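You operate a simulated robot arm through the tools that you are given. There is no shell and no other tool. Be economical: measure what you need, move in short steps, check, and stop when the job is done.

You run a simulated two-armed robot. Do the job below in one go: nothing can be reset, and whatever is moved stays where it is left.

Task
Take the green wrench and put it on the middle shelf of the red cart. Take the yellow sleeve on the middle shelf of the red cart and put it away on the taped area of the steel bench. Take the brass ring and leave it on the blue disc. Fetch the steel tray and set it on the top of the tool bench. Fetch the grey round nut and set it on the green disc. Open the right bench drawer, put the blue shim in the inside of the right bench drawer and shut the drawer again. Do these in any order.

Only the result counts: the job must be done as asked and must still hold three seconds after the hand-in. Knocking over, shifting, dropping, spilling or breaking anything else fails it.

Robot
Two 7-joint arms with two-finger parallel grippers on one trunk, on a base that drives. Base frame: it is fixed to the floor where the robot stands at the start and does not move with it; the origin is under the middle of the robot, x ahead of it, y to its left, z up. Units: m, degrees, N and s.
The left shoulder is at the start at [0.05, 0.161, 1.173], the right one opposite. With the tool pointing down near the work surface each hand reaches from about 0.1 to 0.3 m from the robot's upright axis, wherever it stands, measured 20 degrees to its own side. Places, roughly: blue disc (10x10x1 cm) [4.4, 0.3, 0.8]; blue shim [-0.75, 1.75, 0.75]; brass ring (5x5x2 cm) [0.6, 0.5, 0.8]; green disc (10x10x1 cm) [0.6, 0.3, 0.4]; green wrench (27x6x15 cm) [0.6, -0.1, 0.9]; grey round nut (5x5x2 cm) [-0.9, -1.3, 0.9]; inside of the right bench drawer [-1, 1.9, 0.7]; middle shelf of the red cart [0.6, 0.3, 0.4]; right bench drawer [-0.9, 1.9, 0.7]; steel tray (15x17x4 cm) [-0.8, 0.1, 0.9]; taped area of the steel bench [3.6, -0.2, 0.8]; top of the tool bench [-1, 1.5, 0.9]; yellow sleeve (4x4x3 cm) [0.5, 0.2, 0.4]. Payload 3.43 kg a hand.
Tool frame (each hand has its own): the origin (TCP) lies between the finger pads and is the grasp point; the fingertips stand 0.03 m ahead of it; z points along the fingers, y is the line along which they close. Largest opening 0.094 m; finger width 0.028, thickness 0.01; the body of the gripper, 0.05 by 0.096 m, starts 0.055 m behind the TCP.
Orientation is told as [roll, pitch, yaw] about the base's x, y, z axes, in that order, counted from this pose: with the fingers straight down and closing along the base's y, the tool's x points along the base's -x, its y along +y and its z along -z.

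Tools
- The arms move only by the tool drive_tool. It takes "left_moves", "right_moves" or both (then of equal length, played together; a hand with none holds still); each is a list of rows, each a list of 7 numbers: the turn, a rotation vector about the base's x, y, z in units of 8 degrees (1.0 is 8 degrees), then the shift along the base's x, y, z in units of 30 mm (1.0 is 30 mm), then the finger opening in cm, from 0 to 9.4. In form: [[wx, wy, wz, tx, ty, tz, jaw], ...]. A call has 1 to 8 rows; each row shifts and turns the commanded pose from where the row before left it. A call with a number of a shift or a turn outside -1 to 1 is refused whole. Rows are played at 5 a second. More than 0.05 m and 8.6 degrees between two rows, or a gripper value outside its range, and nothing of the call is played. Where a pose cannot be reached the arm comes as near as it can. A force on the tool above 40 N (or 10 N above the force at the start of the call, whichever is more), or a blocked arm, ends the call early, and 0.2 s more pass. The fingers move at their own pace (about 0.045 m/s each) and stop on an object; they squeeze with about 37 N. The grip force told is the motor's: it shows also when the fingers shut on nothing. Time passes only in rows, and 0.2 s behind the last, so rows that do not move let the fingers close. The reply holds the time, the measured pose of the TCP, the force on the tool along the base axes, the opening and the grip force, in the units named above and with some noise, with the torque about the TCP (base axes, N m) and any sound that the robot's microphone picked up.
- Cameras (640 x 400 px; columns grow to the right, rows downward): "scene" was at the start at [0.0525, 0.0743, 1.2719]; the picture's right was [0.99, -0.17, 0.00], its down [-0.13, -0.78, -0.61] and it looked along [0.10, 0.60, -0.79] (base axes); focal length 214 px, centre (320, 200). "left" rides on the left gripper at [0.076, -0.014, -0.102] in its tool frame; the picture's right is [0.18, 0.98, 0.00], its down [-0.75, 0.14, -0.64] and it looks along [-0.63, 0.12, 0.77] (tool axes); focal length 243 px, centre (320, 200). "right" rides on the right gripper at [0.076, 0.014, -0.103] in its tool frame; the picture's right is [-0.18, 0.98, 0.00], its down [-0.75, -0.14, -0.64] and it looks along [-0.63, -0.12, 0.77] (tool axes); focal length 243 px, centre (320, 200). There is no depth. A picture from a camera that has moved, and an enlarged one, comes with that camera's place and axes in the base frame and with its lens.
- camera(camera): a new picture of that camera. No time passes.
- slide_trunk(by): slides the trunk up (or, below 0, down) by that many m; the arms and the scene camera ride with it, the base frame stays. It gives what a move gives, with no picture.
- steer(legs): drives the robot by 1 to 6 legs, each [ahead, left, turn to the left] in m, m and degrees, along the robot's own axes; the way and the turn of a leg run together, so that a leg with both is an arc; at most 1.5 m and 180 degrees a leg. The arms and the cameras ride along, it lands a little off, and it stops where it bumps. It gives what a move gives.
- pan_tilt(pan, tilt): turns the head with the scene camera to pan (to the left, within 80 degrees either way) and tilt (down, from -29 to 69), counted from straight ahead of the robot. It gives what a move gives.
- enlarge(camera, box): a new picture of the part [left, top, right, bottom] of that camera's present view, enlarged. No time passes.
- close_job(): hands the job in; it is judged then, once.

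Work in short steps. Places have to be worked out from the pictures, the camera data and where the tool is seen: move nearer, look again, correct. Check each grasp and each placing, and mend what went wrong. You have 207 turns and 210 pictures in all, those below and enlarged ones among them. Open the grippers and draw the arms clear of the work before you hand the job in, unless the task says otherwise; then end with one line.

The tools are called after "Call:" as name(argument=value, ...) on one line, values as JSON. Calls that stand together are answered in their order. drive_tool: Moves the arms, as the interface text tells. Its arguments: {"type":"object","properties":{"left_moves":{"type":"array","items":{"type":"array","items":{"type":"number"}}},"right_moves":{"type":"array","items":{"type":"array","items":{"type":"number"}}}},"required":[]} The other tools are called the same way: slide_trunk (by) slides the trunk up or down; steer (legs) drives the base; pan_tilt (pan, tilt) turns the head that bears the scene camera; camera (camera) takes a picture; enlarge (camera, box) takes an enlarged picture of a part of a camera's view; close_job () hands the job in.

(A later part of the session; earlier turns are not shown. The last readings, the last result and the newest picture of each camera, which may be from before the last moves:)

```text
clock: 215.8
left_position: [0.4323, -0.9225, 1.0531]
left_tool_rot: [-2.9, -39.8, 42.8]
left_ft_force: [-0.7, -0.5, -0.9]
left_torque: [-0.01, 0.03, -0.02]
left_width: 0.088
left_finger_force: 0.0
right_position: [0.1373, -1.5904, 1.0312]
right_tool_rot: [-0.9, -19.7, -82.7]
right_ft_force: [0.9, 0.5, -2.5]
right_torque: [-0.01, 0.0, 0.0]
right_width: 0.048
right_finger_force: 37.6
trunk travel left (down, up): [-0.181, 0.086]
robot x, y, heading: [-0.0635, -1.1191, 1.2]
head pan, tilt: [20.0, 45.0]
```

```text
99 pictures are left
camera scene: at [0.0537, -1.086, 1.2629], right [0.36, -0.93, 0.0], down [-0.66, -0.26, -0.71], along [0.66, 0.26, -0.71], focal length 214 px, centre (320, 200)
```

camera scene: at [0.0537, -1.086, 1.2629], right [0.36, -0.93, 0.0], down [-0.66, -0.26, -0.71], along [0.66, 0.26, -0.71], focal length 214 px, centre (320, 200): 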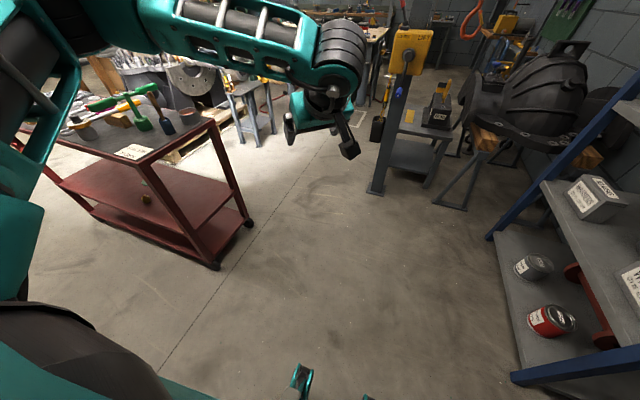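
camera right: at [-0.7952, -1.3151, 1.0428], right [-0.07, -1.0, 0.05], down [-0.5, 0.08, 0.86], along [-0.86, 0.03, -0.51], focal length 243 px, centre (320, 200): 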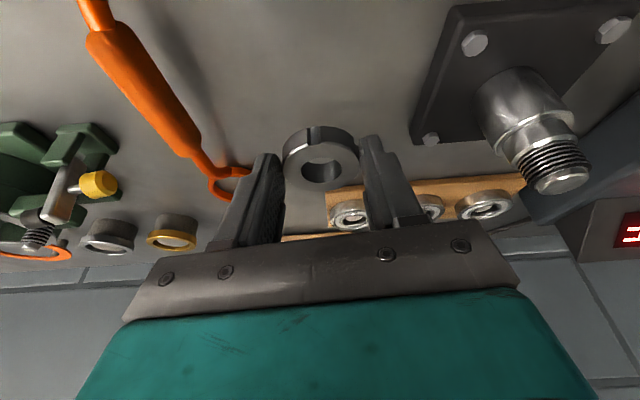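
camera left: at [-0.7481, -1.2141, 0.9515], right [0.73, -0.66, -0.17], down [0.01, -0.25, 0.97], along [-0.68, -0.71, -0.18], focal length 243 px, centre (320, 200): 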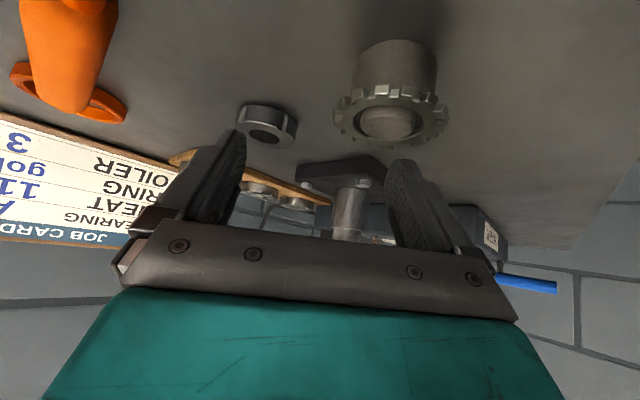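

I'll swing the right hand round to the front (yaw back toward 0) in the open floor.

Call:
drive_tool(right_moves=[[0, 0, 1, 0.5, 0.5, 0, 3], [0, 0, 1, 0.5, 0.5, 0, 3], [0, 0, 1, 0.6, 1, 0, 3], [0, 0, 1, 0.6, 1, 0, 3], [0, 0, 1, 0.6, 1, 0, 3], [0, 0, 1, 0.6, 1, 0, 3], [0, 0, 1, 0.6, 1, 0, 3], [0, 0, 1, 0.6, 1, 0, 3]], left_moves=[[0, 0, -1, -1, 0.3, 0, 9], [0, 0, -1, -1, 0.3, 0, 9], [0, 0, -1, -1, 0.3, 0, 9], [0, 0, -1, -1, 0.3, 0, 9], [0, 0, -1, -1, 0.3, 0, 9], [0, 1, 0, -0.5, 0, 0, 9], [0, 1, 0, -0.5, 0, 0, 9], [0, 1, 0, -0.5, 0, 0, 9]])

Call:
drive_tool(right_moves=[[0, 0, 1, 0.3, 1, 0, 3], [0, 0, 1, 0.3, 1, 0, 3], [0, 0, 0.3, 0, 1, 0, 3]], left_moves=[[0, 1, 0, 0, 0, 0, 9], [0, 1, 0, 0, 0, 0, 9], [0, 0, 0, 0, 0, 0, 9]])

Call:
camera(camera="scene")

```text
clock: 217.6
left_position: [0.276, -0.8753, 1.0634]
left_tool_rot: [-1.8, -15.8, 2.3]
left_ft_force: [0.1, 0.5, 0.5]
left_torque: [0.0, -0.01, -0.04]
left_width: 0.0898
left_finger_force: 0.1
left hand out of reach, approached as far as the arm can: row 4, 5
right_position: [0.2855, -1.386, 1.0341]
right_tool_rot: [-0.8, -19.6, -18.7]
right_ft_force: [-0.1, -0.5, -1.4]
right_torque: [0.0, 0.03, -0.01]
right_width: 0.0484
right_finger_force: 36.9
right hand out of reach, approached as far as the arm can: row 3, 4
trunk travel left (down, up): [-0.181, 0.086]
robot x, y, heading: [-0.0662, -1.1137, 1.6]
head pan, tilt: [20.0, 45.0]
```

```text
clock: 218.4
left_position: [0.2758, -0.8764, 1.0625]
left_tool_rot: [-1.2, 0.2, 2.3]
left_ft_force: [-0.4, 0.0, 0.9]
left_torque: [-0.02, 0.03, 0.02]
left_width: 0.0898
left_finger_force: 0.0
right_position: [0.304, -1.296, 1.0346]
right_tool_rot: [-0.9, -19.7, -0.1]
right_ft_force: [-0.2, -0.5, -1.8]
right_torque: [0.01, 0.02, 0.02]
right_width: 0.0481
right_finger_force: 37.4
trunk travel left (down, up): [-0.181, 0.086]
robot x, y, heading: [-0.0636, -1.1174, 1.4]
head pan, tilt: [20.0, 45.0]
```

```text
98 pictures are left
camera scene: at [0.0536, -1.0851, 1.2628], right [0.37, -0.93, 0.0], down [-0.66, -0.26, -0.71], along [0.66, 0.26, -0.71], focal length 214 px, centre (320, 200)
```

scene: 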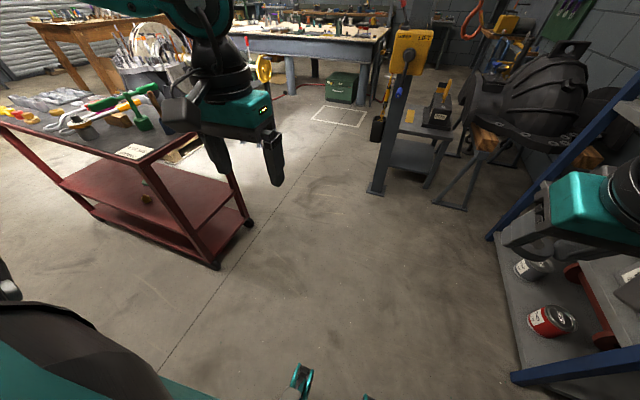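

I'll test the low, forward reach in open space first: lower the trunk and push the tilted right hand forward and down.

Call:
slide_trunk(by=-0.18)

Call:
drive_tool(right_moves=[[0, -1, 0, 0.7, 0, -1, 3], [0, -1, 0, 0.7, 0, -1, 3], [0, -1, 0, 0.7, 0, -1, 3], [0, -1, 0, 0.7, 0.2, -1, 3], [0, 0, 0, 0.7, 0.2, -1, 3], [0, 0, 0, 0.7, 0.2, -1, 3], [0, 0, 0, 0.7, 0.2, -1, 3], [0, 0, 0, 0.7, 0.2, -1, 3]])

Call:
drive_tool(right_moves=[[0, 0, 0, 0.5, 0, -1, 3], [0, 0, 0, 0.5, 0, -1, 3], [0, 0, 0, 0.5, 0, -1, 3], [0, 0, 0, 0.5, 0, -1, 3], [0, 0, 0, 0, 0, -1, 3]])

Call:
camera(camera="scene")

```text
clock: 220.4
left_position: [0.2756, -0.8767, 0.8818]
left_tool_rot: [-1.0, 0.1, 2.2]
left_ft_force: [-0.4, -0.2, -1.0]
left_torque: [0.02, 0.01, -0.02]
left_width: 0.0899
left_finger_force: 0.1
right_position: [0.3041, -1.2972, 0.8562]
right_tool_rot: [-1.0, -19.7, -0.3]
right_ft_force: [-0.1, 0.4, -1.6]
right_torque: [0.01, 0.01, -0.01]
right_width: 0.048
right_finger_force: 36.3
trunk travel left (down, up): [-0.001, 0.266]
robot x, y, heading: [-0.0638, -1.1159, 1.6]
head pan, tilt: [20.0, 45.0]
```

```text
clock: 222.2
left_position: [0.2756, -0.8751, 0.8822]
left_tool_rot: [-0.9, 0.1, 2.2]
left_ft_force: [0.6, 0.0, -0.7]
left_torque: [0.01, 0.01, 0.0]
left_width: 0.09
left_finger_force: 0.1
right_position: [0.455, -1.325, 0.7127]
right_tool_rot: [-0.6, -51.5, -0.9]
right_ft_force: [0.3, 0.0, -1.1]
right_torque: [-0.05, 0.06, -0.01]
right_width: 0.0478
right_finger_force: 36.9
right hand out of reach, approached as far as the arm can: row 5, 6, 7, 8
trunk travel left (down, up): [-0.001, 0.266]
robot x, y, heading: [-0.0641, -1.1196, 1.2]
head pan, tilt: [20.0, 45.0]
```

```text
clock: 223.4
left_position: [0.2751, -0.8768, 0.8825]
left_tool_rot: [-1.0, 0.2, 2.3]
left_ft_force: [-0.2, 0.5, 1.0]
left_torque: [-0.01, 0.01, -0.02]
left_width: 0.0901
left_finger_force: 0.2
right_position: [0.4822, -1.3406, 0.7113]
right_tool_rot: [-0.8, -51.4, -0.5]
right_ft_force: [-0.4, -0.5, -2.2]
right_torque: [0.01, 0.02, -0.03]
right_width: 0.0479
right_finger_force: 36.5
right hand out of reach, approached as far as the arm can: row 1, 2, 3, 4, 5
trunk travel left (down, up): [-0.001, 0.266]
robot x, y, heading: [-0.0595, -1.117, 1.4]
head pan, tilt: [20.0, 45.0]
```

```text
97 pictures are left
camera scene: at [0.0537, -1.0859, 1.0829], right [0.36, -0.93, 0.0], down [-0.66, -0.26, -0.71], along [0.66, 0.26, -0.71], focal length 214 px, centre (320, 200)
```

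scene: 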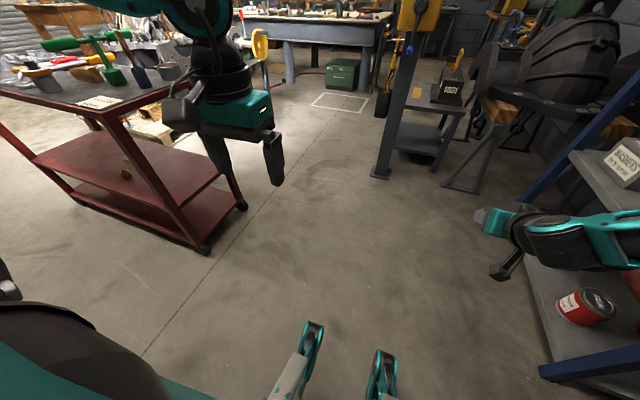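

Forward reach is fine (54 cm) but it stops at z≈0.71. I'll move to open floor and find a lower arm posture by hanging the arm beside the body.

Call:
steer(legs=[[0, 0.45, -1.4]])

Call:
drive_tool(right_moves=[[0, 1, 0, -1, -0.7, 0, 3], [0, 1, 0, -1, -0.7, 0, 3], [0, 1, 0, -1, -0.7, 0, 3], [0, 1, 0, -1, -0.7, 0, 3], [0, 1, 0, -1, -0.7, -0.5, 3], [0, 1, 0, -1, -0.7, -0.5, 3], [0, 0, 0, -0.5, -0.7, -1, 3], [0, 0, 0, -0.5, -0.7, -1, 3]])

Call:
drive_tool(right_moves=[[0, 0, 0, 0, 0, -1, 3], [0, 0, 0, 0, 0, -1, 3], [0, 0, 0, 0, 0, -1, 3], [0, 0, 0, 0, 0, -1, 3], [0, 0, 0, 0, 0, -1, 3], [0, 0, 0, 0, 0, -1, 3]])

```text
clock: 227.9
left_position: [0.2751, -0.4312, 0.8831]
left_tool_rot: [-0.9, 0.2, 0.8]
left_ft_force: [-0.3, -0.1, 0.1]
left_torque: [0.01, 0.02, -0.01]
left_width: 0.09
left_finger_force: 0.0
right_position: [0.4715, -0.9015, 0.7115]
right_tool_rot: [-0.8, -51.3, -1.9]
right_ft_force: [0.0, 0.5, -1.7]
right_torque: [-0.02, 0.04, 0.04]
right_width: 0.0481
right_finger_force: 37.1
trunk travel left (down, up): [-0.001, 0.266]
robot x, y, heading: [-0.0627, -0.6596, -0.2]
head pan, tilt: [20.0, 45.0]
```

```text
clock: 229.7
left_position: [0.2759, -0.4309, 0.8815]
left_tool_rot: [-1.0, 0.2, 0.7]
left_ft_force: [0.3, -0.7, 0.6]
left_torque: [0.0, 0.02, 0.0]
left_width: 0.0898
left_finger_force: 0.0
right_position: [0.2606, -1.0682, 0.6226]
right_tool_rot: [-2.2, -3.4, -1.2]
right_ft_force: [0.1, 0.2, -2.0]
right_torque: [0.0, 0.03, 0.02]
right_width: 0.0482
right_finger_force: 37.0
trunk travel left (down, up): [-0.001, 0.266]
robot x, y, heading: [-0.0671, -0.6625, 0.2]
head pan, tilt: [20.0, 45.0]
```

```text
clock: 231.1
left_position: [0.2754, -0.4309, 0.8821]
left_tool_rot: [-1.0, 0.1, 0.8]
left_ft_force: [-0.1, 0.4, -0.1]
left_torque: [0.0, 0.0, 0.01]
left_width: 0.0898
left_finger_force: 0.0
right_position: [0.2565, -1.0687, 0.5668]
right_tool_rot: [-2.2, -3.4, -1.1]
right_ft_force: [-0.6, 0.6, -1.3]
right_torque: [0.02, 0.03, -0.04]
right_width: 0.0483
right_finger_force: 36.8
right hand out of reach, approached as far as the arm can: row 2, 3, 4, 5, 6
trunk travel left (down, up): [-0.001, 0.266]
robot x, y, heading: [-0.0702, -0.6646, 0.1]
head pan, tilt: [20.0, 45.0]
```

Lower when to the side: z=0.57 pointing down. I'll explore further out and down.

Call:
drive_tool(right_moves=[[0, 0, -1, 0, -1, -0.5, 3], [0, 0, -1, 0, -1, -0.5, 3], [0, 0, -1, 0, -1, -1, 3], [0, 0, -1, 0, 0, -1, 3], [0, 0, 0, 0, 0, -1, 3], [0, 0, 0, 0, 0, -1, 3], [0, 0, 0, 0, 0, -1, 3]])

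Call:
pan_tilt(pan=-50, tilt=45)

Call:
camera(camera="scene")

```text
clock: 232.7
left_position: [0.2758, -0.4309, 0.8818]
left_tool_rot: [-1.0, 0.1, 0.8]
left_ft_force: [0.6, -0.1, 0.3]
left_torque: [0.02, 0.0, -0.03]
left_width: 0.0899
left_finger_force: 0.1
right_position: [0.2825, -1.154, 0.5687]
right_tool_rot: [-2.1, -3.3, -27.8]
right_ft_force: [0.3, -0.4, -1.7]
right_torque: [0.0, 0.02, 0.0]
right_width: 0.0481
right_finger_force: 37.1
right hand out of reach, approached as far as the arm can: row 1, 2, 3, 4, 5, 6, 7
trunk travel left (down, up): [-0.001, 0.266]
robot x, y, heading: [-0.0634, -0.6641, 0.3]
head pan, tilt: [20.0, 45.0]
```

```text
clock: 234.1
left_position: [0.2748, -0.4318, 0.8832]
left_tool_rot: [-1.0, 0.1, 0.8]
left_ft_force: [0.9, 0.6, 0.2]
left_torque: [-0.03, -0.03, 0.05]
left_width: 0.0901
left_finger_force: 0.1
right_position: [0.2811, -1.1551, 0.5687]
right_tool_rot: [-2.1, -3.3, -28.0]
right_ft_force: [0.3, -0.2, -1.9]
right_torque: [-0.01, 0.01, -0.02]
right_width: 0.048
right_finger_force: 36.9
trunk travel left (down, up): [-0.001, 0.266]
robot x, y, heading: [-0.0679, -0.6596, 0.0]
head pan, tilt: [-50.0, 45.0]
```

```text
96 pictures are left
camera scene: at [0.0247, -0.7252, 1.0829], right [-0.77, -0.64, 0.0], down [-0.46, 0.54, -0.71], along [0.45, -0.54, -0.71], focal length 214 px, centre (320, 200)
```

scene: 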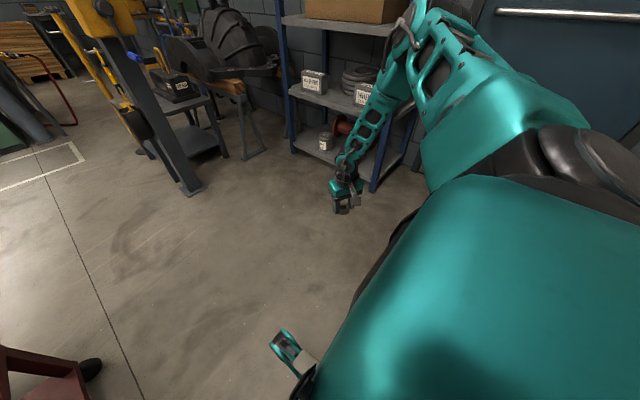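

I'll try nearer to the shoulder, where the forearm can hang vertically.

Call:
drive_tool(right_moves=[[0, 0, 0, -1, 0.5, 0, 3], [0, 0, 0, -1, 0.5, 0, 3], [0, 0, 0, -1, 0.5, 0, 3], [0, 0, 0, -1, 0.5, -1, 3], [0, 0, 0, 0, 0, -1, 3], [0, 0, 0, 0, 0, -1, 3], [0, 0, 0, 0, 0, -1, 3], [0, 0, 0, 0, 0, -1, 3]])

Call:
camera(camera="scene")

```text
clock: 235.9
left_position: [0.2751, -0.4307, 0.8828]
left_tool_rot: [-1.0, 0.1, 0.8]
left_ft_force: [-1.1, 0.1, 0.3]
left_torque: [-0.01, 0.0, 0.01]
left_width: 0.09
left_finger_force: 0.1
right_position: [0.1557, -1.098, 0.5323]
right_tool_rot: [-2.2, -3.4, -27.9]
right_ft_force: [-0.2, 0.2, -1.2]
right_torque: [0.03, 0.05, 0.02]
right_width: 0.048
right_finger_force: 37.0
right hand out of reach, approached as far as the arm can: row 5, 6, 7, 8
trunk travel left (down, up): [-0.001, 0.266]
robot x, y, heading: [-0.0675, -0.6639, 0.0]
head pan, tilt: [-50.0, 45.0]
```

```text
95 pictures are left
camera scene: at [0.0246, -0.7252, 1.0829], right [-0.77, -0.64, 0.0], down [-0.45, 0.54, -0.71], along [0.45, -0.54, -0.71], focal length 214 px, centre (320, 200)
```

scene: 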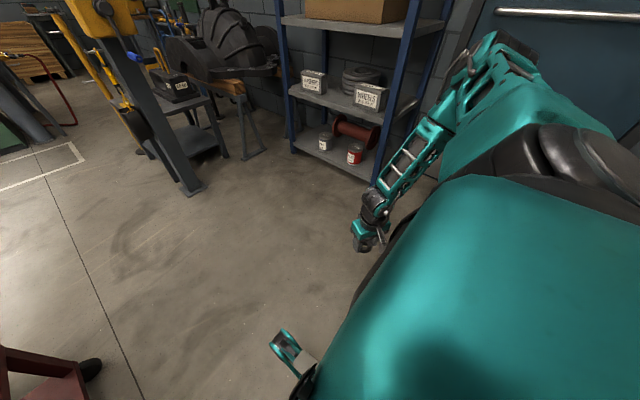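

Here the elbow is still high. I'll now rotate the hand to point forward while low at the side, so that the elbow drops.

Call:
drive_tool(right_moves=[[0, 0, 1, 0, 0, 0, 3], [0, -1, 1, 0.3, 0, 0, 3], [0, -1, 1, 0.3, 0, 0, 3], [0, -1, 0.5, 0.3, 0, 0, 3], [0, -1, 0, 0.3, 0, 0, 3], [0, -1, 0, 0.3, 0, 0, 3], [0, -1, 0, 0.5, 0, 0, 3], [0, -1, 0, 0.5, 0, 0, 3]])

Call:
camera(camera="scene")

```text
refused: row 2 steps farther than a row can; nothing moved
```

```text
94 pictures are left
camera scene: at [0.0246, -0.7252, 1.0829], right [-0.77, -0.64, 0.0], down [-0.45, 0.54, -0.71], along [0.45, -0.54, -0.71], focal length 214 px, centre (320, 200)
```

scene: 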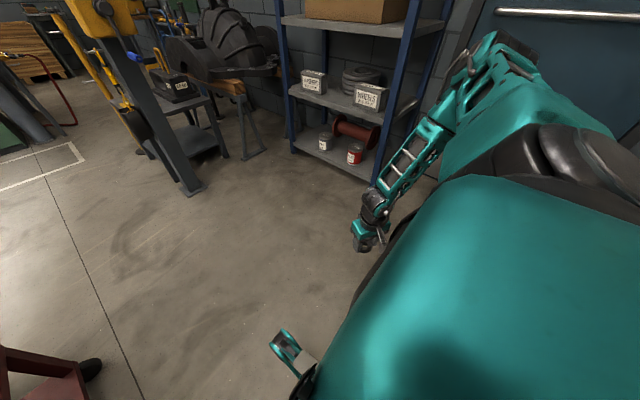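

Combined turns must stay under 8.6°; I'll split them.

Call:
drive_tool(right_moves=[[0, 0, 1, 0, 0, 0, 3], [0, 0, 1, 0, 0, 0, 3], [0, 0, 1, 0, 0, 0, 3], [0, 0, 0.5, 0, 0, 0, 3], [0, -1, 0, 0.3, 0, 0, 3], [0, -1, 0, 0.3, 0, 0, 3], [0, -1, 0, 0.3, 0, 0, 3], [0, -1, 0, 0.3, 0, 0, 3]])

Call:
drive_tool(right_moves=[[0, -1, 0, 0.5, 0, -0.5, 3], [0, -1, 0, 0.5, 0, -0.5, 3], [0, -1, 0, 0.5, 0, -0.5, 3], [0, -1, 0, 0.5, 0, -0.5, 3], [0, -1, 0, 0.5, 0, -0.5, 3], [0, 0, 0, 0, 0, -1, 3], [0, 0, 0, 0, 0, -1, 3]])

Call:
camera(camera="scene")

```text
clock: 237.7
left_position: [0.2761, -0.4301, 0.8824]
left_tool_rot: [-1.0, 0.1, 0.8]
left_ft_force: [0.5, 0.3, 0.4]
left_torque: [-0.03, -0.03, 0.03]
left_width: 0.0901
left_finger_force: 0.1
right_position: [0.193, -1.0999, 0.5316]
right_tool_rot: [-2.6, -35.5, 0.2]
right_ft_force: [1.2, 0.4, -1.4]
right_torque: [0.0, 0.07, 0.01]
right_width: 0.048
right_finger_force: 37.3
right hand out of reach, approached as far as the arm can: row 6
trunk travel left (down, up): [-0.001, 0.266]
robot x, y, heading: [-0.0645, -0.6619, 0.1]
head pan, tilt: [-50.0, 45.0]
```

```text
clock: 239.3
left_position: [0.2754, -0.4314, 0.8817]
left_tool_rot: [-1.0, 0.2, 0.7]
left_ft_force: [0.2, 0.1, -0.6]
left_torque: [0.01, 0.03, 0.01]
left_width: 0.0903
left_finger_force: 0.0
right_position: [0.2668, -1.0996, 0.3976]
right_tool_rot: [-2.8, -75.5, 0.7]
right_ft_force: [-0.4, -0.2, -1.2]
right_torque: [-0.01, 0.0, 0.0]
right_width: 0.0478
right_finger_force: 37.0
trunk travel left (down, up): [-0.001, 0.266]
robot x, y, heading: [-0.0712, -0.6672, -0.4]
head pan, tilt: [-50.0, 45.0]
```

```text
93 pictures are left
camera scene: at [0.0247, -0.7252, 1.0829], right [-0.77, -0.64, 0.0], down [-0.45, 0.54, -0.71], along [0.45, -0.54, -0.71], focal length 214 px, centre (320, 200)
```

scene: 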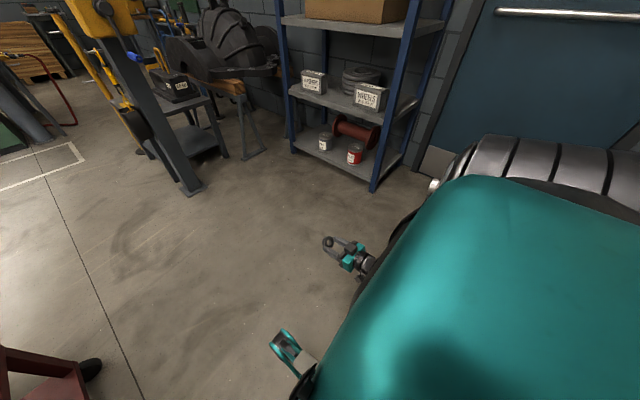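

Excellent: the elbow dropped and the hand is at z=0.40, pointing forward. Now test forward extension at this height.

Call:
drive_tool(right_moves=[[0, 0, 0, 0, 0, 1, 3], [0, 0, 0, 0, 0, 0.5, 3], [0, 0, 0, 1, 0, 0, 3], [0, 0, 0, 1, 0, 0, 3], [0, 0, 0, 1, 0, 0, 3], [0, 0, 0, 1, 0, 0, 3], [0, 0, 0, 1, 0, 0, 3], [0, 0, 0, 1, 0, 0, 3]])

Call:
camera(camera="right")

```text
clock: 241.1
left_position: [0.2757, -0.4305, 0.8821]
left_tool_rot: [-0.9, 0.0, 0.8]
left_ft_force: [0.1, -0.7, -0.5]
left_torque: [-0.01, 0.01, -0.01]
left_width: 0.0898
left_finger_force: 0.0
right_position: [0.4491, -1.098, 0.4432]
right_tool_rot: [-2.9, -75.4, 0.6]
right_ft_force: [0.4, -1.0, -1.5]
right_torque: [-0.01, 0.05, 0.03]
right_width: 0.0478
right_finger_force: 36.7
trunk travel left (down, up): [-0.001, 0.266]
robot x, y, heading: [-0.0666, -0.6641, -0.2]
head pan, tilt: [-50.0, 45.0]
```

```text
92 pictures are left
camera right: at [0.331, -1.0802, 0.3944], right [0.08, 0.98, 0.17], down [-0.44, -0.11, 0.89], along [0.9, -0.15, 0.42], focal length 243 px, centre (320, 200)
```

right: 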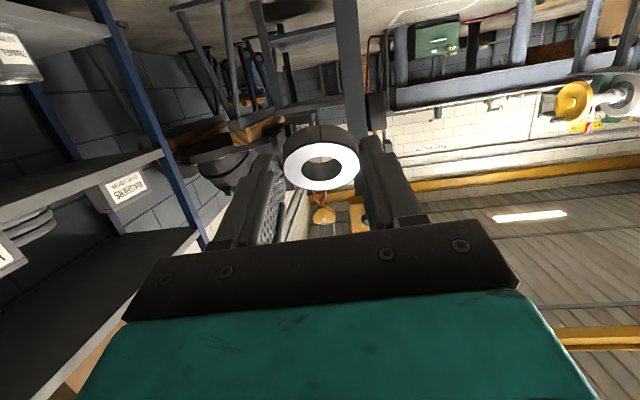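

Extends to 52 cm ahead at z≈0.44. The nut must go down flatter, so I'll reduce the tilt to about 50° at this height and see if it is reachable.

Call:
drive_tool(right_moves=[[0, 1, 0, -0.3, 0, 0.2, 3], [0, 1, 0, -0.3, 0, 0.2, 3], [0, 1, 0, 0, 0, 0.2, 3], [0, 0, 0, 0, 0, 0, 3]])

Call:
pan_tilt(pan=-30, tilt=50)

Call:
camera(camera="scene")

```text
clock: 242.1
left_position: [0.2753, -0.4308, 0.8833]
left_tool_rot: [-1.0, 0.1, 0.8]
left_ft_force: [0.3, 0.1, 0.4]
left_torque: [0.02, 0.03, -0.01]
left_width: 0.0899
left_finger_force: 0.1
right_position: [0.429, -1.0994, 0.4613]
right_tool_rot: [-2.4, -51.3, 0.2]
right_ft_force: [-0.7, 1.1, -1.9]
right_torque: [-0.01, 0.09, 0.0]
right_width: 0.0482
right_finger_force: 36.6
trunk travel left (down, up): [-0.001, 0.266]
robot x, y, heading: [-0.0657, -0.6676, -0.0]
head pan, tilt: [-50.0, 45.0]
```

```text
clock: 242.9
left_position: [0.2756, -0.4305, 0.8827]
left_tool_rot: [-1.0, 0.1, 0.7]
left_ft_force: [-0.2, 0.1, -0.1]
left_torque: [0.03, -0.01, 0.04]
left_width: 0.09
left_finger_force: 0.0
right_position: [0.4301, -1.0996, 0.4598]
right_tool_rot: [-2.4, -51.4, 0.2]
right_ft_force: [0.1, 0.1, -0.7]
right_torque: [0.01, 0.0, -0.01]
right_width: 0.0481
right_finger_force: 37.3
trunk travel left (down, up): [-0.001, 0.266]
robot x, y, heading: [-0.0661, -0.6605, 0.0]
head pan, tilt: [-30.0, 50.0]
```

```text
91 pictures are left
camera scene: at [0.0391, -0.7015, 1.076], right [-0.5, -0.87, 0.0], down [-0.66, 0.38, -0.64], along [0.56, -0.32, -0.77], focal length 214 px, centre (320, 200)
```

scene: 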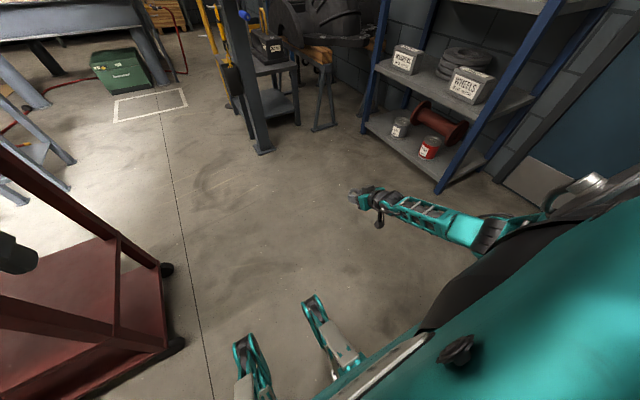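

Reachable. I'll drive along to the front of the cart (robot y≈0.72) keeping a stand-off, and look at the shelf.

Call:
steer(legs=[[-0.12, 0, 0], [0, 1.38, 0]])

Call:
pan_tilt(pan=-30, tilt=40)

Call:
camera(camera="scene")

Call:
camera(camera="right")

```text
clock: 256.0
left_position: [0.1594, 0.9415, 0.8825]
left_tool_rot: [-1.0, 0.1, 0.7]
left_ft_force: [0.6, -0.2, -1.2]
left_torque: [0.0, 0.0, -0.05]
left_width: 0.0901
left_finger_force: 0.0
right_position: [0.3106, 0.2726, 0.46]
right_tool_rot: [-2.5, -51.4, 0.1]
right_ft_force: [0.2, 1.0, -1.1]
right_torque: [0.0, 0.06, -0.04]
right_width: 0.0482
right_finger_force: 37.0
trunk travel left (down, up): [-0.001, 0.266]
robot x, y, heading: [-0.186, 0.709, -0.2]
head pan, tilt: [-30.0, 50.0]
```

```text
clock: 256.7
left_position: [0.1584, 0.9422, 0.8816]
left_tool_rot: [-1.1, 0.2, 0.7]
left_ft_force: [0.0, 0.0, 0.4]
left_torque: [-0.01, -0.01, -0.01]
left_width: 0.0898
left_finger_force: 0.1
right_position: [0.3107, 0.273, 0.4605]
right_tool_rot: [-2.4, -51.4, 0.1]
right_ft_force: [-0.3, 0.4, -0.7]
right_torque: [0.02, 0.02, 0.0]
right_width: 0.0479
right_finger_force: 37.4
trunk travel left (down, up): [-0.001, 0.266]
robot x, y, heading: [-0.1811, 0.7112, -0.1]
head pan, tilt: [-30.0, 40.0]
```

```text
90 pictures are left
camera scene: at [-0.0714, 0.6678, 1.0901], right [-0.5, -0.86, 0.0], down [-0.56, 0.32, -0.77], along [0.66, -0.38, -0.64], focal length 214 px, centre (320, 200)
```

scene: 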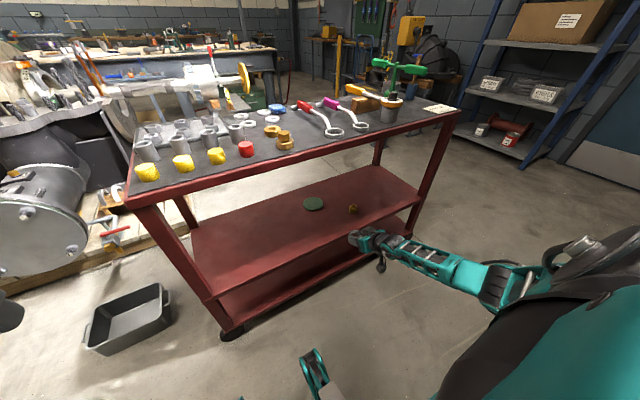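

```text
89 pictures are left
camera right: at [0.1838, 0.292, 0.4644], right [0.15, 0.98, 0.12], down [-0.04, -0.11, 0.99], along [0.99, -0.15, 0.02], focal length 243 px, centre (320, 200)
```

right: 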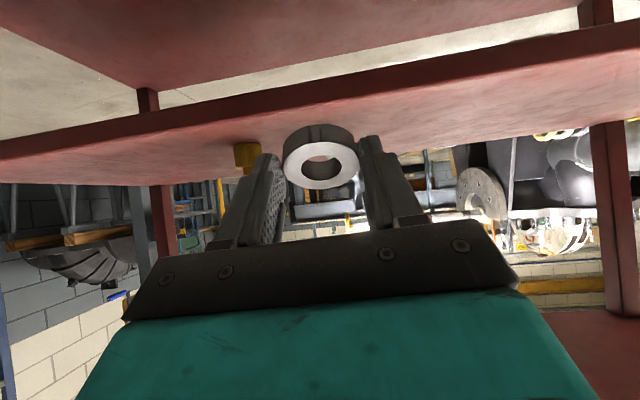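

Clear view of the shelf with the green disc and yellow sleeve. Enlarging to measure.

Call:
enlarge(camera="scene", box=[240, 170, 440, 295])

```text
3.20 times, centred on (340, 232) of scene
camera zoom: at [-0.0714, 0.6678, 1.0901], right [-0.5, -0.86, 0.0], down [-0.56, 0.32, -0.77], along [0.66, -0.38, -0.64], focal length 686 px, centre (256, 96)
```

zoom: 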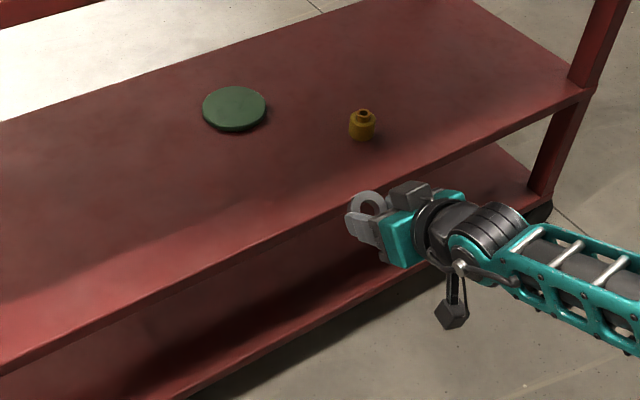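

Disc centre is at about [0.62, 0.305], shelf z≈0.40. I'll raise the hand slightly, extend it a little, and drive the base in so the nut comes over the disc.

Call:
drive_tool(right_moves=[[0, 0, 0, 0, 0, 0.6, 3], [0, 0, 0, 0.5, 0.2, 0, 3]])

Call:
steer(legs=[[0.2, 0.025, 0]])

Call:
camera(camera="scene")

```text
clock: 257.3
left_position: [0.1587, 0.9418, 0.8828]
left_tool_rot: [-1.1, 0.0, 0.7]
left_ft_force: [0.2, 0.5, 0.1]
left_torque: [0.01, -0.02, 0.01]
left_width: 0.0899
left_finger_force: 0.0
right_position: [0.3254, 0.2792, 0.4785]
right_tool_rot: [-2.4, -51.5, 0.1]
right_ft_force: [0.1, 0.2, -1.0]
right_torque: [0.03, 0.01, 0.04]
right_width: 0.0481
right_finger_force: 37.0
trunk travel left (down, up): [-0.001, 0.266]
robot x, y, heading: [-0.1865, 0.7108, -0.3]
head pan, tilt: [-30.0, 40.0]
```

```text
clock: 258.9
left_position: [0.3582, 0.9657, 0.8829]
left_tool_rot: [-0.9, 0.1, 0.7]
left_ft_force: [1.1, 1.1, 0.4]
left_torque: [-0.01, 0.01, 0.03]
left_width: 0.0899
left_finger_force: 0.0
right_position: [0.5254, 0.3025, 0.4787]
right_tool_rot: [-2.4, -51.4, 0.1]
right_ft_force: [0.3, 0.7, -1.7]
right_torque: [-0.03, 0.03, -0.05]
right_width: 0.0478
right_finger_force: 37.4
trunk travel left (down, up): [-0.001, 0.266]
robot x, y, heading: [0.0165, 0.7329, -0.2]
head pan, tilt: [-30.0, 40.0]
```

```text
87 pictures are left
camera scene: at [0.1293, 0.6921, 1.0901], right [-0.5, -0.86, 0.0], down [-0.56, 0.32, -0.77], along [0.66, -0.38, -0.64], focal length 214 px, centre (320, 200)
```

scene: 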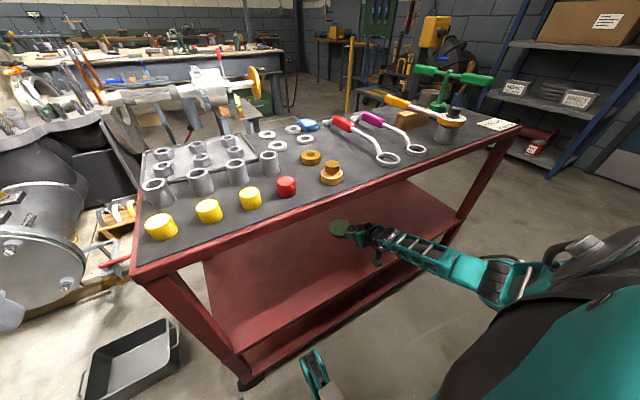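

Now 8 cm more is needed. I'll use 5 cm of base and the rest with the arm.

Call:
steer(legs=[[0.05, 0, 0]])

Call:
drive_tool(right_moves=[[0, 0, 0, 0.7, 0.1, 0, 3], [0, 0, 0, 0.3, 0, -0.2, 3]])

Call:
enlarge(camera="scene", box=[260, 180, 460, 305])

Call:
camera(camera="right")

```text
clock: 259.9
left_position: [0.4087, 0.9666, 0.8825]
left_tool_rot: [-1.0, 0.0, 0.7]
left_ft_force: [-0.7, 0.0, 0.3]
left_torque: [0.0, -0.01, 0.01]
left_width: 0.0901
left_finger_force: 0.1
right_position: [0.5754, 0.3027, 0.4775]
right_tool_rot: [-2.4, -51.4, 0.1]
right_ft_force: [0.1, 0.0, -1.2]
right_torque: [0.01, 0.03, -0.01]
right_width: 0.048
right_finger_force: 36.6
trunk travel left (down, up): [-0.001, 0.266]
robot x, y, heading: [0.0688, 0.7359, -0.2]
head pan, tilt: [-30.0, 40.0]
```

```text
clock: 260.5
left_position: [0.4091, 0.9662, 0.8832]
left_tool_rot: [-1.0, 0.2, 0.7]
left_ft_force: [0.7, -0.2, -0.1]
left_torque: [0.0, 0.0, -0.02]
left_width: 0.0901
left_finger_force: 0.1
right_position: [0.6048, 0.3056, 0.4719]
right_tool_rot: [-2.3, -51.3, 0.1]
right_ft_force: [0.3, 0.1, -1.2]
right_torque: [0.03, 0.03, 0.0]
right_width: 0.0478
right_finger_force: 36.9
trunk travel left (down, up): [-0.001, 0.266]
robot x, y, heading: [0.065, 0.7384, -0.0]
head pan, tilt: [-30.0, 40.0]
```

```text
3.20 times, centred on (360, 242) of scene
camera zoom: at [0.1793, 0.6921, 1.0901], right [-0.5, -0.86, 0.0], down [-0.56, 0.32, -0.77], along [0.66, -0.38, -0.64], focal length 686 px, centre (192, 64)
```

zoom: 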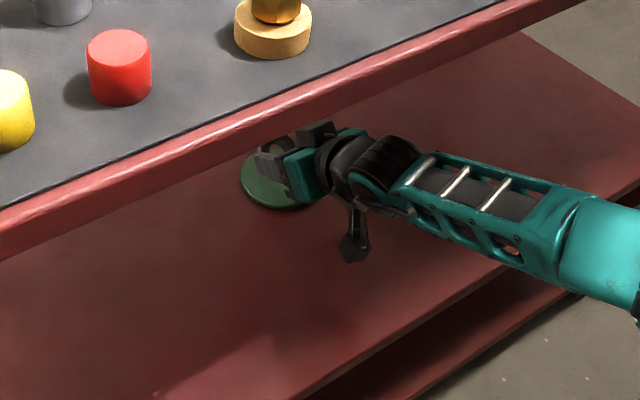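

```text
85 pictures are left
camera right: at [0.4789, 0.3255, 0.4761], right [0.15, 0.98, 0.12], down [-0.03, -0.11, 0.99], along [0.99, -0.15, 0.02], focal length 243 px, centre (320, 200)
```

right: 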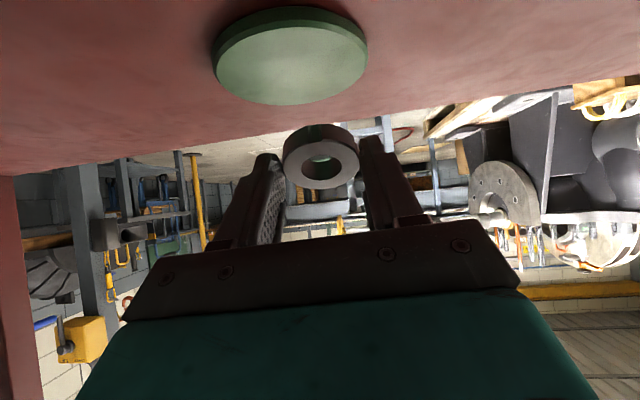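

The nut hovers over the disc; the disc centre is about [0.63, 0.294]. Correcting slightly and lowering until contact.

Call:
drive_tool(right_moves=[[0, 0, 0, 0.25, -0.4, -0.4, 3], [0, 0, 0, 0, 0, -0.4, 3], [0, 0, 0, 0, 0, -0.15, 3], [0, 0, 0, 0, 0, -0.15, 3], [0, 0, 0, 0, 0, -0.15, 3], [0, 0, 0, 0, 0, -0.15, 3], [0, 0, 0, 0, 0, -0.15, 3]])

Call:
camera(camera="right")

```text
clock: 262.1
left_position: [0.4072, 0.9678, 0.8829]
left_tool_rot: [-1.1, 0.0, 0.7]
left_ft_force: [0.2, -0.2, -0.3]
left_torque: [-0.02, -0.01, -0.01]
left_width: 0.0902
left_finger_force: 0.1
right_position: [0.6173, 0.2936, 0.4319]
right_tool_rot: [-2.4, -52.0, 0.0]
right_ft_force: [-0.4, -1.7, 25.1]
right_torque: [-0.04, -0.26, -0.03]
right_width: 0.0485
right_finger_force: 36.6
trunk travel left (down, up): [-0.001, 0.266]
robot x, y, heading: [0.0634, 0.7337, 0.1]
head pan, tilt: [-30.0, 40.0]
```

```text
84 pictures are left
camera right: at [0.4893, 0.3127, 0.4341], right [0.15, 0.98, 0.12], down [-0.05, -0.11, 0.99], along [0.99, -0.15, 0.03], focal length 243 px, centre (320, 200)
```

right: 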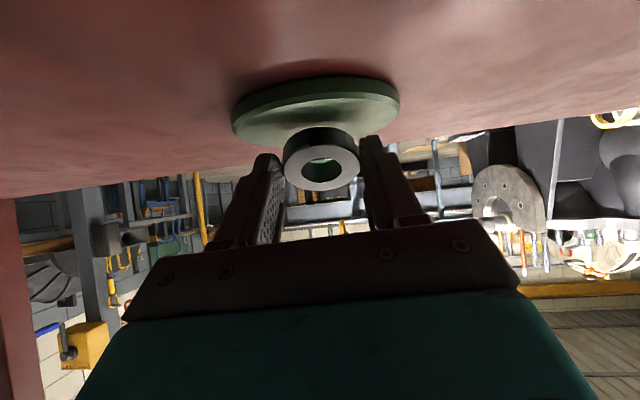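

Contact on the disc near its centre. Easing off slightly and opening.

Call:
drive_tool(right_moves=[[0, 0, 0, 0, 0, 0.12, 3.5], [0, 0, 0, 0, 0, 0, 5.5], [0, 0, 0, 0, 0, 0, 6.5], [0, 0, 0, 0, 0, 0, 6.5]])

Call:
camera(camera="right")

```text
clock: 263.1
left_position: [0.4084, 0.9669, 0.8835]
left_tool_rot: [-1.0, 0.1, 0.7]
left_ft_force: [0.6, -0.3, -0.3]
left_torque: [0.03, -0.02, -0.03]
left_width: 0.0899
left_finger_force: 0.1
right_position: [0.6136, 0.294, 0.4288]
right_tool_rot: [-2.4, -51.3, 0.2]
right_ft_force: [0.3, 0.2, -0.1]
right_torque: [-0.01, 0.0, -0.05]
right_width: 0.0648
right_finger_force: 0.1
trunk travel left (down, up): [-0.001, 0.266]
robot x, y, heading: [0.0673, 0.7352, -0.1]
head pan, tilt: [-30.0, 40.0]
```

```text
83 pictures are left
camera right: at [0.4863, 0.3135, 0.4329], right [0.15, 0.98, 0.12], down [-0.03, -0.11, 0.99], along [0.99, -0.15, 0.02], focal length 243 px, centre (320, 200)
```

right: 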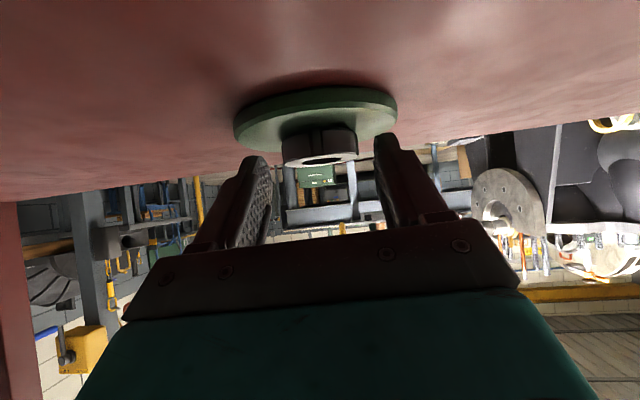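

The nut lies flat on the green disc. I'll raise the hand and back out.

Call:
drive_tool(right_moves=[[0, 0, 0, -0.3, 0, 0.4, 6.5], [0, 0, 0, -0.5, 0, 0.5, 6.5], [0, 0, 0, -0.7, 0, 0.3, 6.5]])

Call:
steer(legs=[[-0.25, 0, 0]])

Call:
enlarge(camera="scene", box=[240, 160, 440, 285])

```text
clock: 263.9
left_position: [0.4087, 0.9671, 0.8825]
left_tool_rot: [-1.0, 0.1, 0.7]
left_ft_force: [1.0, 0.4, 0.8]
left_torque: [0.01, 0.0, 0.0]
left_width: 0.0899
left_finger_force: 0.1
right_position: [0.5684, 0.2944, 0.4653]
right_tool_rot: [-2.5, -51.3, 0.3]
right_ft_force: [0.0, -0.7, -0.2]
right_torque: [0.0, 0.01, -0.02]
right_width: 0.0652
right_finger_force: 0.0
trunk travel left (down, up): [-0.001, 0.266]
robot x, y, heading: [0.0635, 0.7364, -0.2]
head pan, tilt: [-30.0, 40.0]
```

```text
clock: 265.7
left_position: [0.1596, 0.9671, 0.8822]
left_tool_rot: [-0.9, 0.1, 0.8]
left_ft_force: [-0.4, -1.1, 0.0]
left_torque: [-0.02, -0.01, 0.0]
left_width: 0.0899
left_finger_force: 0.1
right_position: [0.3204, 0.2949, 0.4657]
right_tool_rot: [-2.4, -51.4, 0.2]
right_ft_force: [-0.6, 0.6, -0.2]
right_torque: [0.01, -0.02, -0.01]
right_width: 0.065
right_finger_force: 0.1
trunk travel left (down, up): [-0.001, 0.266]
robot x, y, heading: [-0.1869, 0.7337, 0.4]
head pan, tilt: [-30.0, 40.0]
```

```text
3.20 times, centred on (340, 222) of scene
camera zoom: at [-0.0706, 0.6927, 1.0902], right [-0.5, -0.87, 0.0], down [-0.56, 0.32, -0.77], along [0.66, -0.38, -0.64], focal length 686 px, centre (256, 128)
```

zoom: 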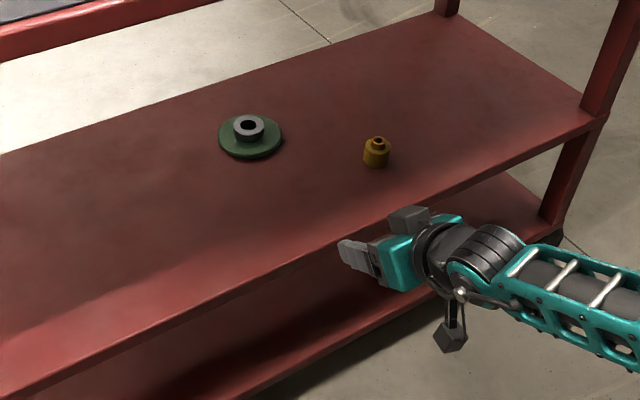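

Nut is on the green disc. The right arm is in the right posture to take the sleeve at [0.489, 0.166], so I'll do that now: strafe right and move in.

Call:
steer(legs=[[0, -0.128, -0.3], [0.11, 0, 0]])

Call:
camera(camera="right")

Call:
enlarge(camera="scene", box=[240, 160, 440, 285])

```text
clock: 268.3
left_position: [0.2691, 0.8382, 0.8822]
left_tool_rot: [-1.0, 0.2, 0.5]
left_ft_force: [0.3, 0.1, -0.8]
left_torque: [-0.04, 0.0, 0.02]
left_width: 0.0899
left_finger_force: 0.1
right_position: [0.4258, 0.1656, 0.466]
right_tool_rot: [-2.5, -51.5, -0.1]
right_ft_force: [-0.5, 0.5, -0.2]
right_torque: [0.03, 0.0, -0.01]
right_width: 0.0651
right_finger_force: 0.2
trunk travel left (down, up): [-0.001, 0.266]
robot x, y, heading: [-0.0714, 0.6092, -0.2]
head pan, tilt: [-30.0, 40.0]
```

```text
81 pictures are left
camera right: at [0.2994, 0.1846, 0.4692], right [0.15, 0.98, 0.12], down [-0.04, -0.11, 0.99], along [0.99, -0.15, 0.02], focal length 243 px, centre (320, 200)
```

right: 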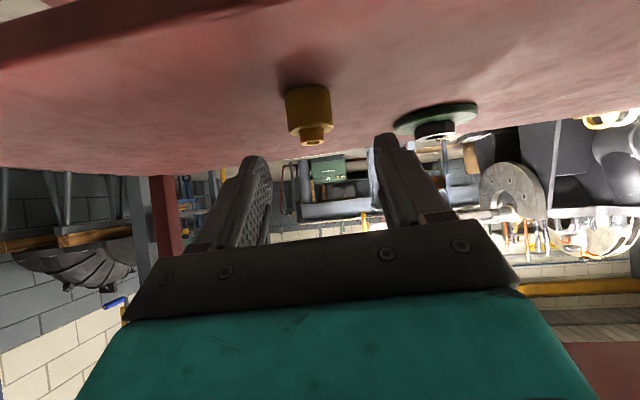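

```text
3.20 times, centred on (340, 222) of scene
camera zoom: at [0.0387, 0.5645, 1.0902], right [-0.51, -0.86, 0.0], down [-0.55, 0.33, -0.77], along [0.66, -0.39, -0.64], focal length 686 px, centre (256, 128)
```

zoom: 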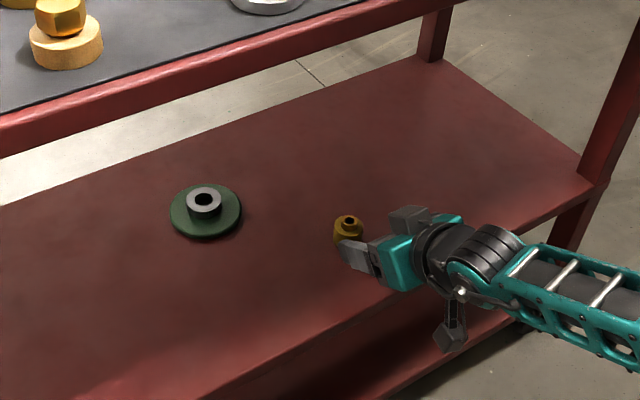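

Sleeve at about [0.495, 0.155]. Moving the hand in over it and down.

Call:
drive_tool(right_moves=[[0, 0, 0, 0.9, -0.3, 0, 6.5], [0, 0, 0, 0.85, 0, -0.4, 6.5], [0, 0, 0, 0, 0, -0.4, 6.5], [0, 0, 0, 0, 0, -0.2, 6.5]])

Call:
camera(camera="right")

```text
clock: 269.3
left_position: [0.2697, 0.8377, 0.8821]
left_tool_rot: [-0.9, 0.1, 0.5]
left_ft_force: [-1.0, 0.3, -0.3]
left_torque: [0.0, 0.0, 0.0]
left_width: 0.0899
left_finger_force: 0.1
right_position: [0.4796, 0.1547, 0.4361]
right_tool_rot: [-2.5, -51.5, -0.2]
right_ft_force: [-0.4, 0.2, 1.4]
right_torque: [0.01, 0.0, -0.01]
right_width: 0.0649
right_finger_force: 0.1
trunk travel left (down, up): [-0.001, 0.266]
robot x, y, heading: [-0.078, 0.6054, -0.3]
head pan, tilt: [-30.0, 40.0]
```

```text
79 pictures are left
camera right: at [0.3523, 0.1751, 0.4394], right [0.15, 0.98, 0.12], down [-0.04, -0.11, 0.99], along [0.99, -0.15, 0.02], focal length 243 px, centre (320, 200)
```

right: 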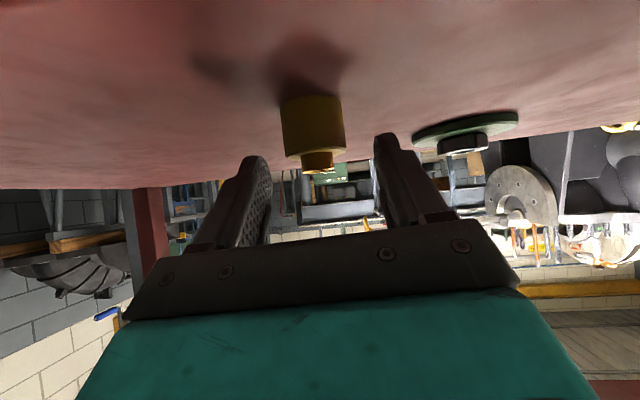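

Shelf is at ~0.388. I'll move 1 cm further and 1.4 cm down, then close.

Call:
drive_tool(right_moves=[[0, 0, 0, 0.35, 0, -0.2, 6.5], [0, 0, 0, 0, 0, -0.25, 6.5], [0, 0, 0, 0, 0, 0, 5], [0, 0, 0, 0, 0, 0, 3.5], [0, 0, 0, 0, 0, 0, 2], [0, 0, 0, 0, 0, 0, 2]])

Call:
camera(camera="right")

```text
clock: 270.7
left_position: [0.2696, 0.8367, 0.8825]
left_tool_rot: [-1.0, 0.1, 0.5]
left_ft_force: [0.3, -0.1, 0.0]
left_torque: [-0.02, -0.06, -0.02]
left_width: 0.0901
left_finger_force: 0.1
right_position: [0.4924, 0.1654, 0.4343]
right_tool_rot: [-2.4, -51.3, 0.0]
right_ft_force: [1.0, -2.4, 0.5]
right_torque: [-0.02, -0.03, -0.02]
right_width: 0.0368
right_finger_force: 36.7
right hand out of reach, approached as far as the arm can: row 1, 2
trunk travel left (down, up): [-0.001, 0.266]
robot x, y, heading: [-0.0732, 0.6069, -0.3]
head pan, tilt: [-30.0, 40.0]
```

```text
78 pictures are left
camera right: at [0.3659, 0.1847, 0.4382], right [0.15, 0.98, 0.12], down [-0.04, -0.11, 0.99], along [0.99, -0.15, 0.02], focal length 243 px, centre (320, 200)
```

right: 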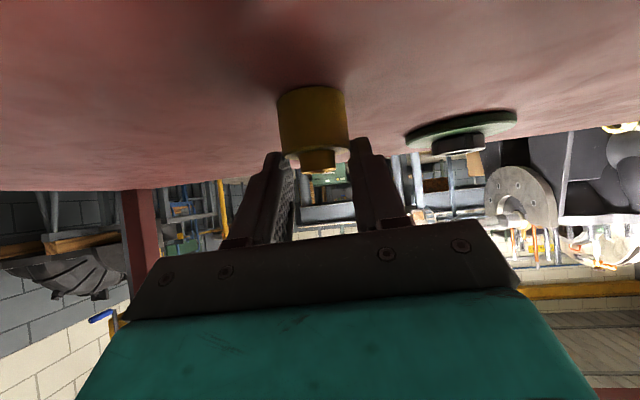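

It grips only the top edge since the arm was at full stretch. I'll open, draw the arm back 5 cm, bring the base 5 cm closer, and go lower.

Call:
drive_tool(right_moves=[[0, 0, 0, 0, 0, 0, 4.5], [0, 0, 0, 0, 0, 0, 6.5], [0, 0, 0, -0.8, -0.2, 0.3, 6.5], [0, 0, 0, -0.9, -0.2, 0, 6.5]])

Call:
steer(legs=[[0.055, 0, 0]])

Call:
camera(camera="right")

```text
clock: 271.7
left_position: [0.2703, 0.8373, 0.8831]
left_tool_rot: [-1.0, 0.1, 0.4]
left_ft_force: [-0.4, -0.4, 0.1]
left_torque: [0.01, -0.03, -0.02]
left_width: 0.0901
left_finger_force: 0.1
right_position: [0.4416, 0.1525, 0.443]
right_tool_rot: [-2.4, -51.5, 0.0]
right_ft_force: [-0.7, -0.3, 0.2]
right_torque: [0.04, 0.03, 0.02]
right_width: 0.0649
right_finger_force: 0.1
trunk travel left (down, up): [-0.001, 0.266]
robot x, y, heading: [-0.0764, 0.6075, -0.4]
head pan, tilt: [-30.0, 40.0]
```

```text
clock: 272.6
left_position: [0.324, 0.8377, 0.8824]
left_tool_rot: [-1.1, 0.1, 0.4]
left_ft_force: [0.1, -0.1, 0.3]
left_torque: [-0.01, -0.05, -0.02]
left_width: 0.0901
left_finger_force: 0.1
right_position: [0.4955, 0.1519, 0.4433]
right_tool_rot: [-2.4, -51.4, 0.0]
right_ft_force: [-0.4, -0.6, 0.0]
right_torque: [0.02, 0.02, -0.01]
right_width: 0.065
right_finger_force: 0.1
trunk travel left (down, up): [-0.001, 0.266]
robot x, y, heading: [-0.0186, 0.6084, -0.3]
head pan, tilt: [-30.0, 40.0]
```

```text
77 pictures are left
camera right: at [0.3684, 0.1717, 0.447], right [0.15, 0.98, 0.12], down [-0.04, -0.11, 0.99], along [0.99, -0.15, 0.02], focal length 243 px, centre (320, 200)
```

right: 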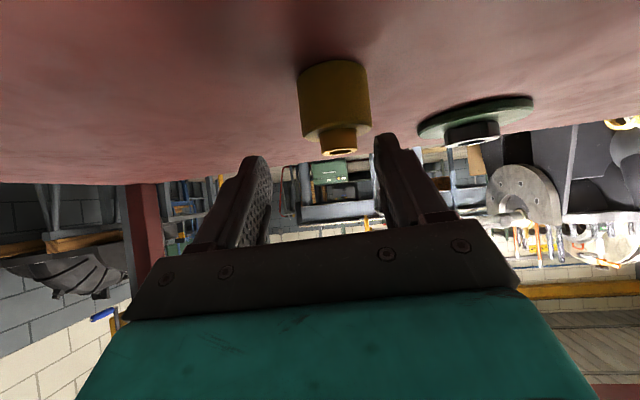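

Sleeve centre now at [0.492, 0.166, 0.40]. Moving to it and down, then closing.

Call:
drive_tool(right_moves=[[0, 0, 0, -0.6, 0.47, 0, 6.5], [0, 0, 0, 0, 0, -0.4, 6.5], [0, 0, 0, 0, 0, -0.35, 6.5], [0, 0, 0, 0, 0, 0, 5], [0, 0, 0, 0, 0, 0, 3.5], [0, 0, 0, 0, 0, 0, 2], [0, 0, 0, 0, 0, 0, 2]])

Call:
camera(camera="right")

```text
clock: 274.2
left_position: [0.325, 0.8358, 0.8819]
left_tool_rot: [-1.1, 0.1, 0.4]
left_ft_force: [0.2, 0.3, -0.8]
left_torque: [0.02, -0.01, 0.03]
left_width: 0.0899
left_finger_force: 0.0
right_position: [0.4767, 0.1663, 0.4199]
right_tool_rot: [-2.4, -51.4, -0.2]
right_ft_force: [0.3, -1.3, -0.6]
right_torque: [0.01, -0.03, 0.02]
right_width: 0.0368
right_finger_force: 36.6
trunk travel left (down, up): [-0.001, 0.266]
robot x, y, heading: [-0.0201, 0.6072, -0.2]
head pan, tilt: [-30.0, 40.0]
```

```text
76 pictures are left
camera right: at [0.35, 0.186, 0.4243], right [0.15, 0.98, 0.12], down [-0.04, -0.11, 0.99], along [0.99, -0.15, 0.02], focal length 243 px, centre (320, 200)
```

right: 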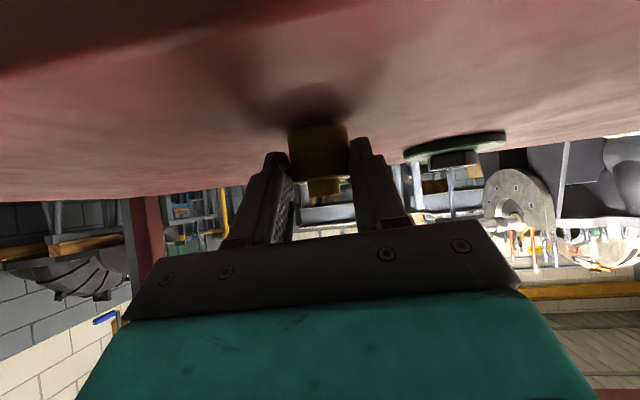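

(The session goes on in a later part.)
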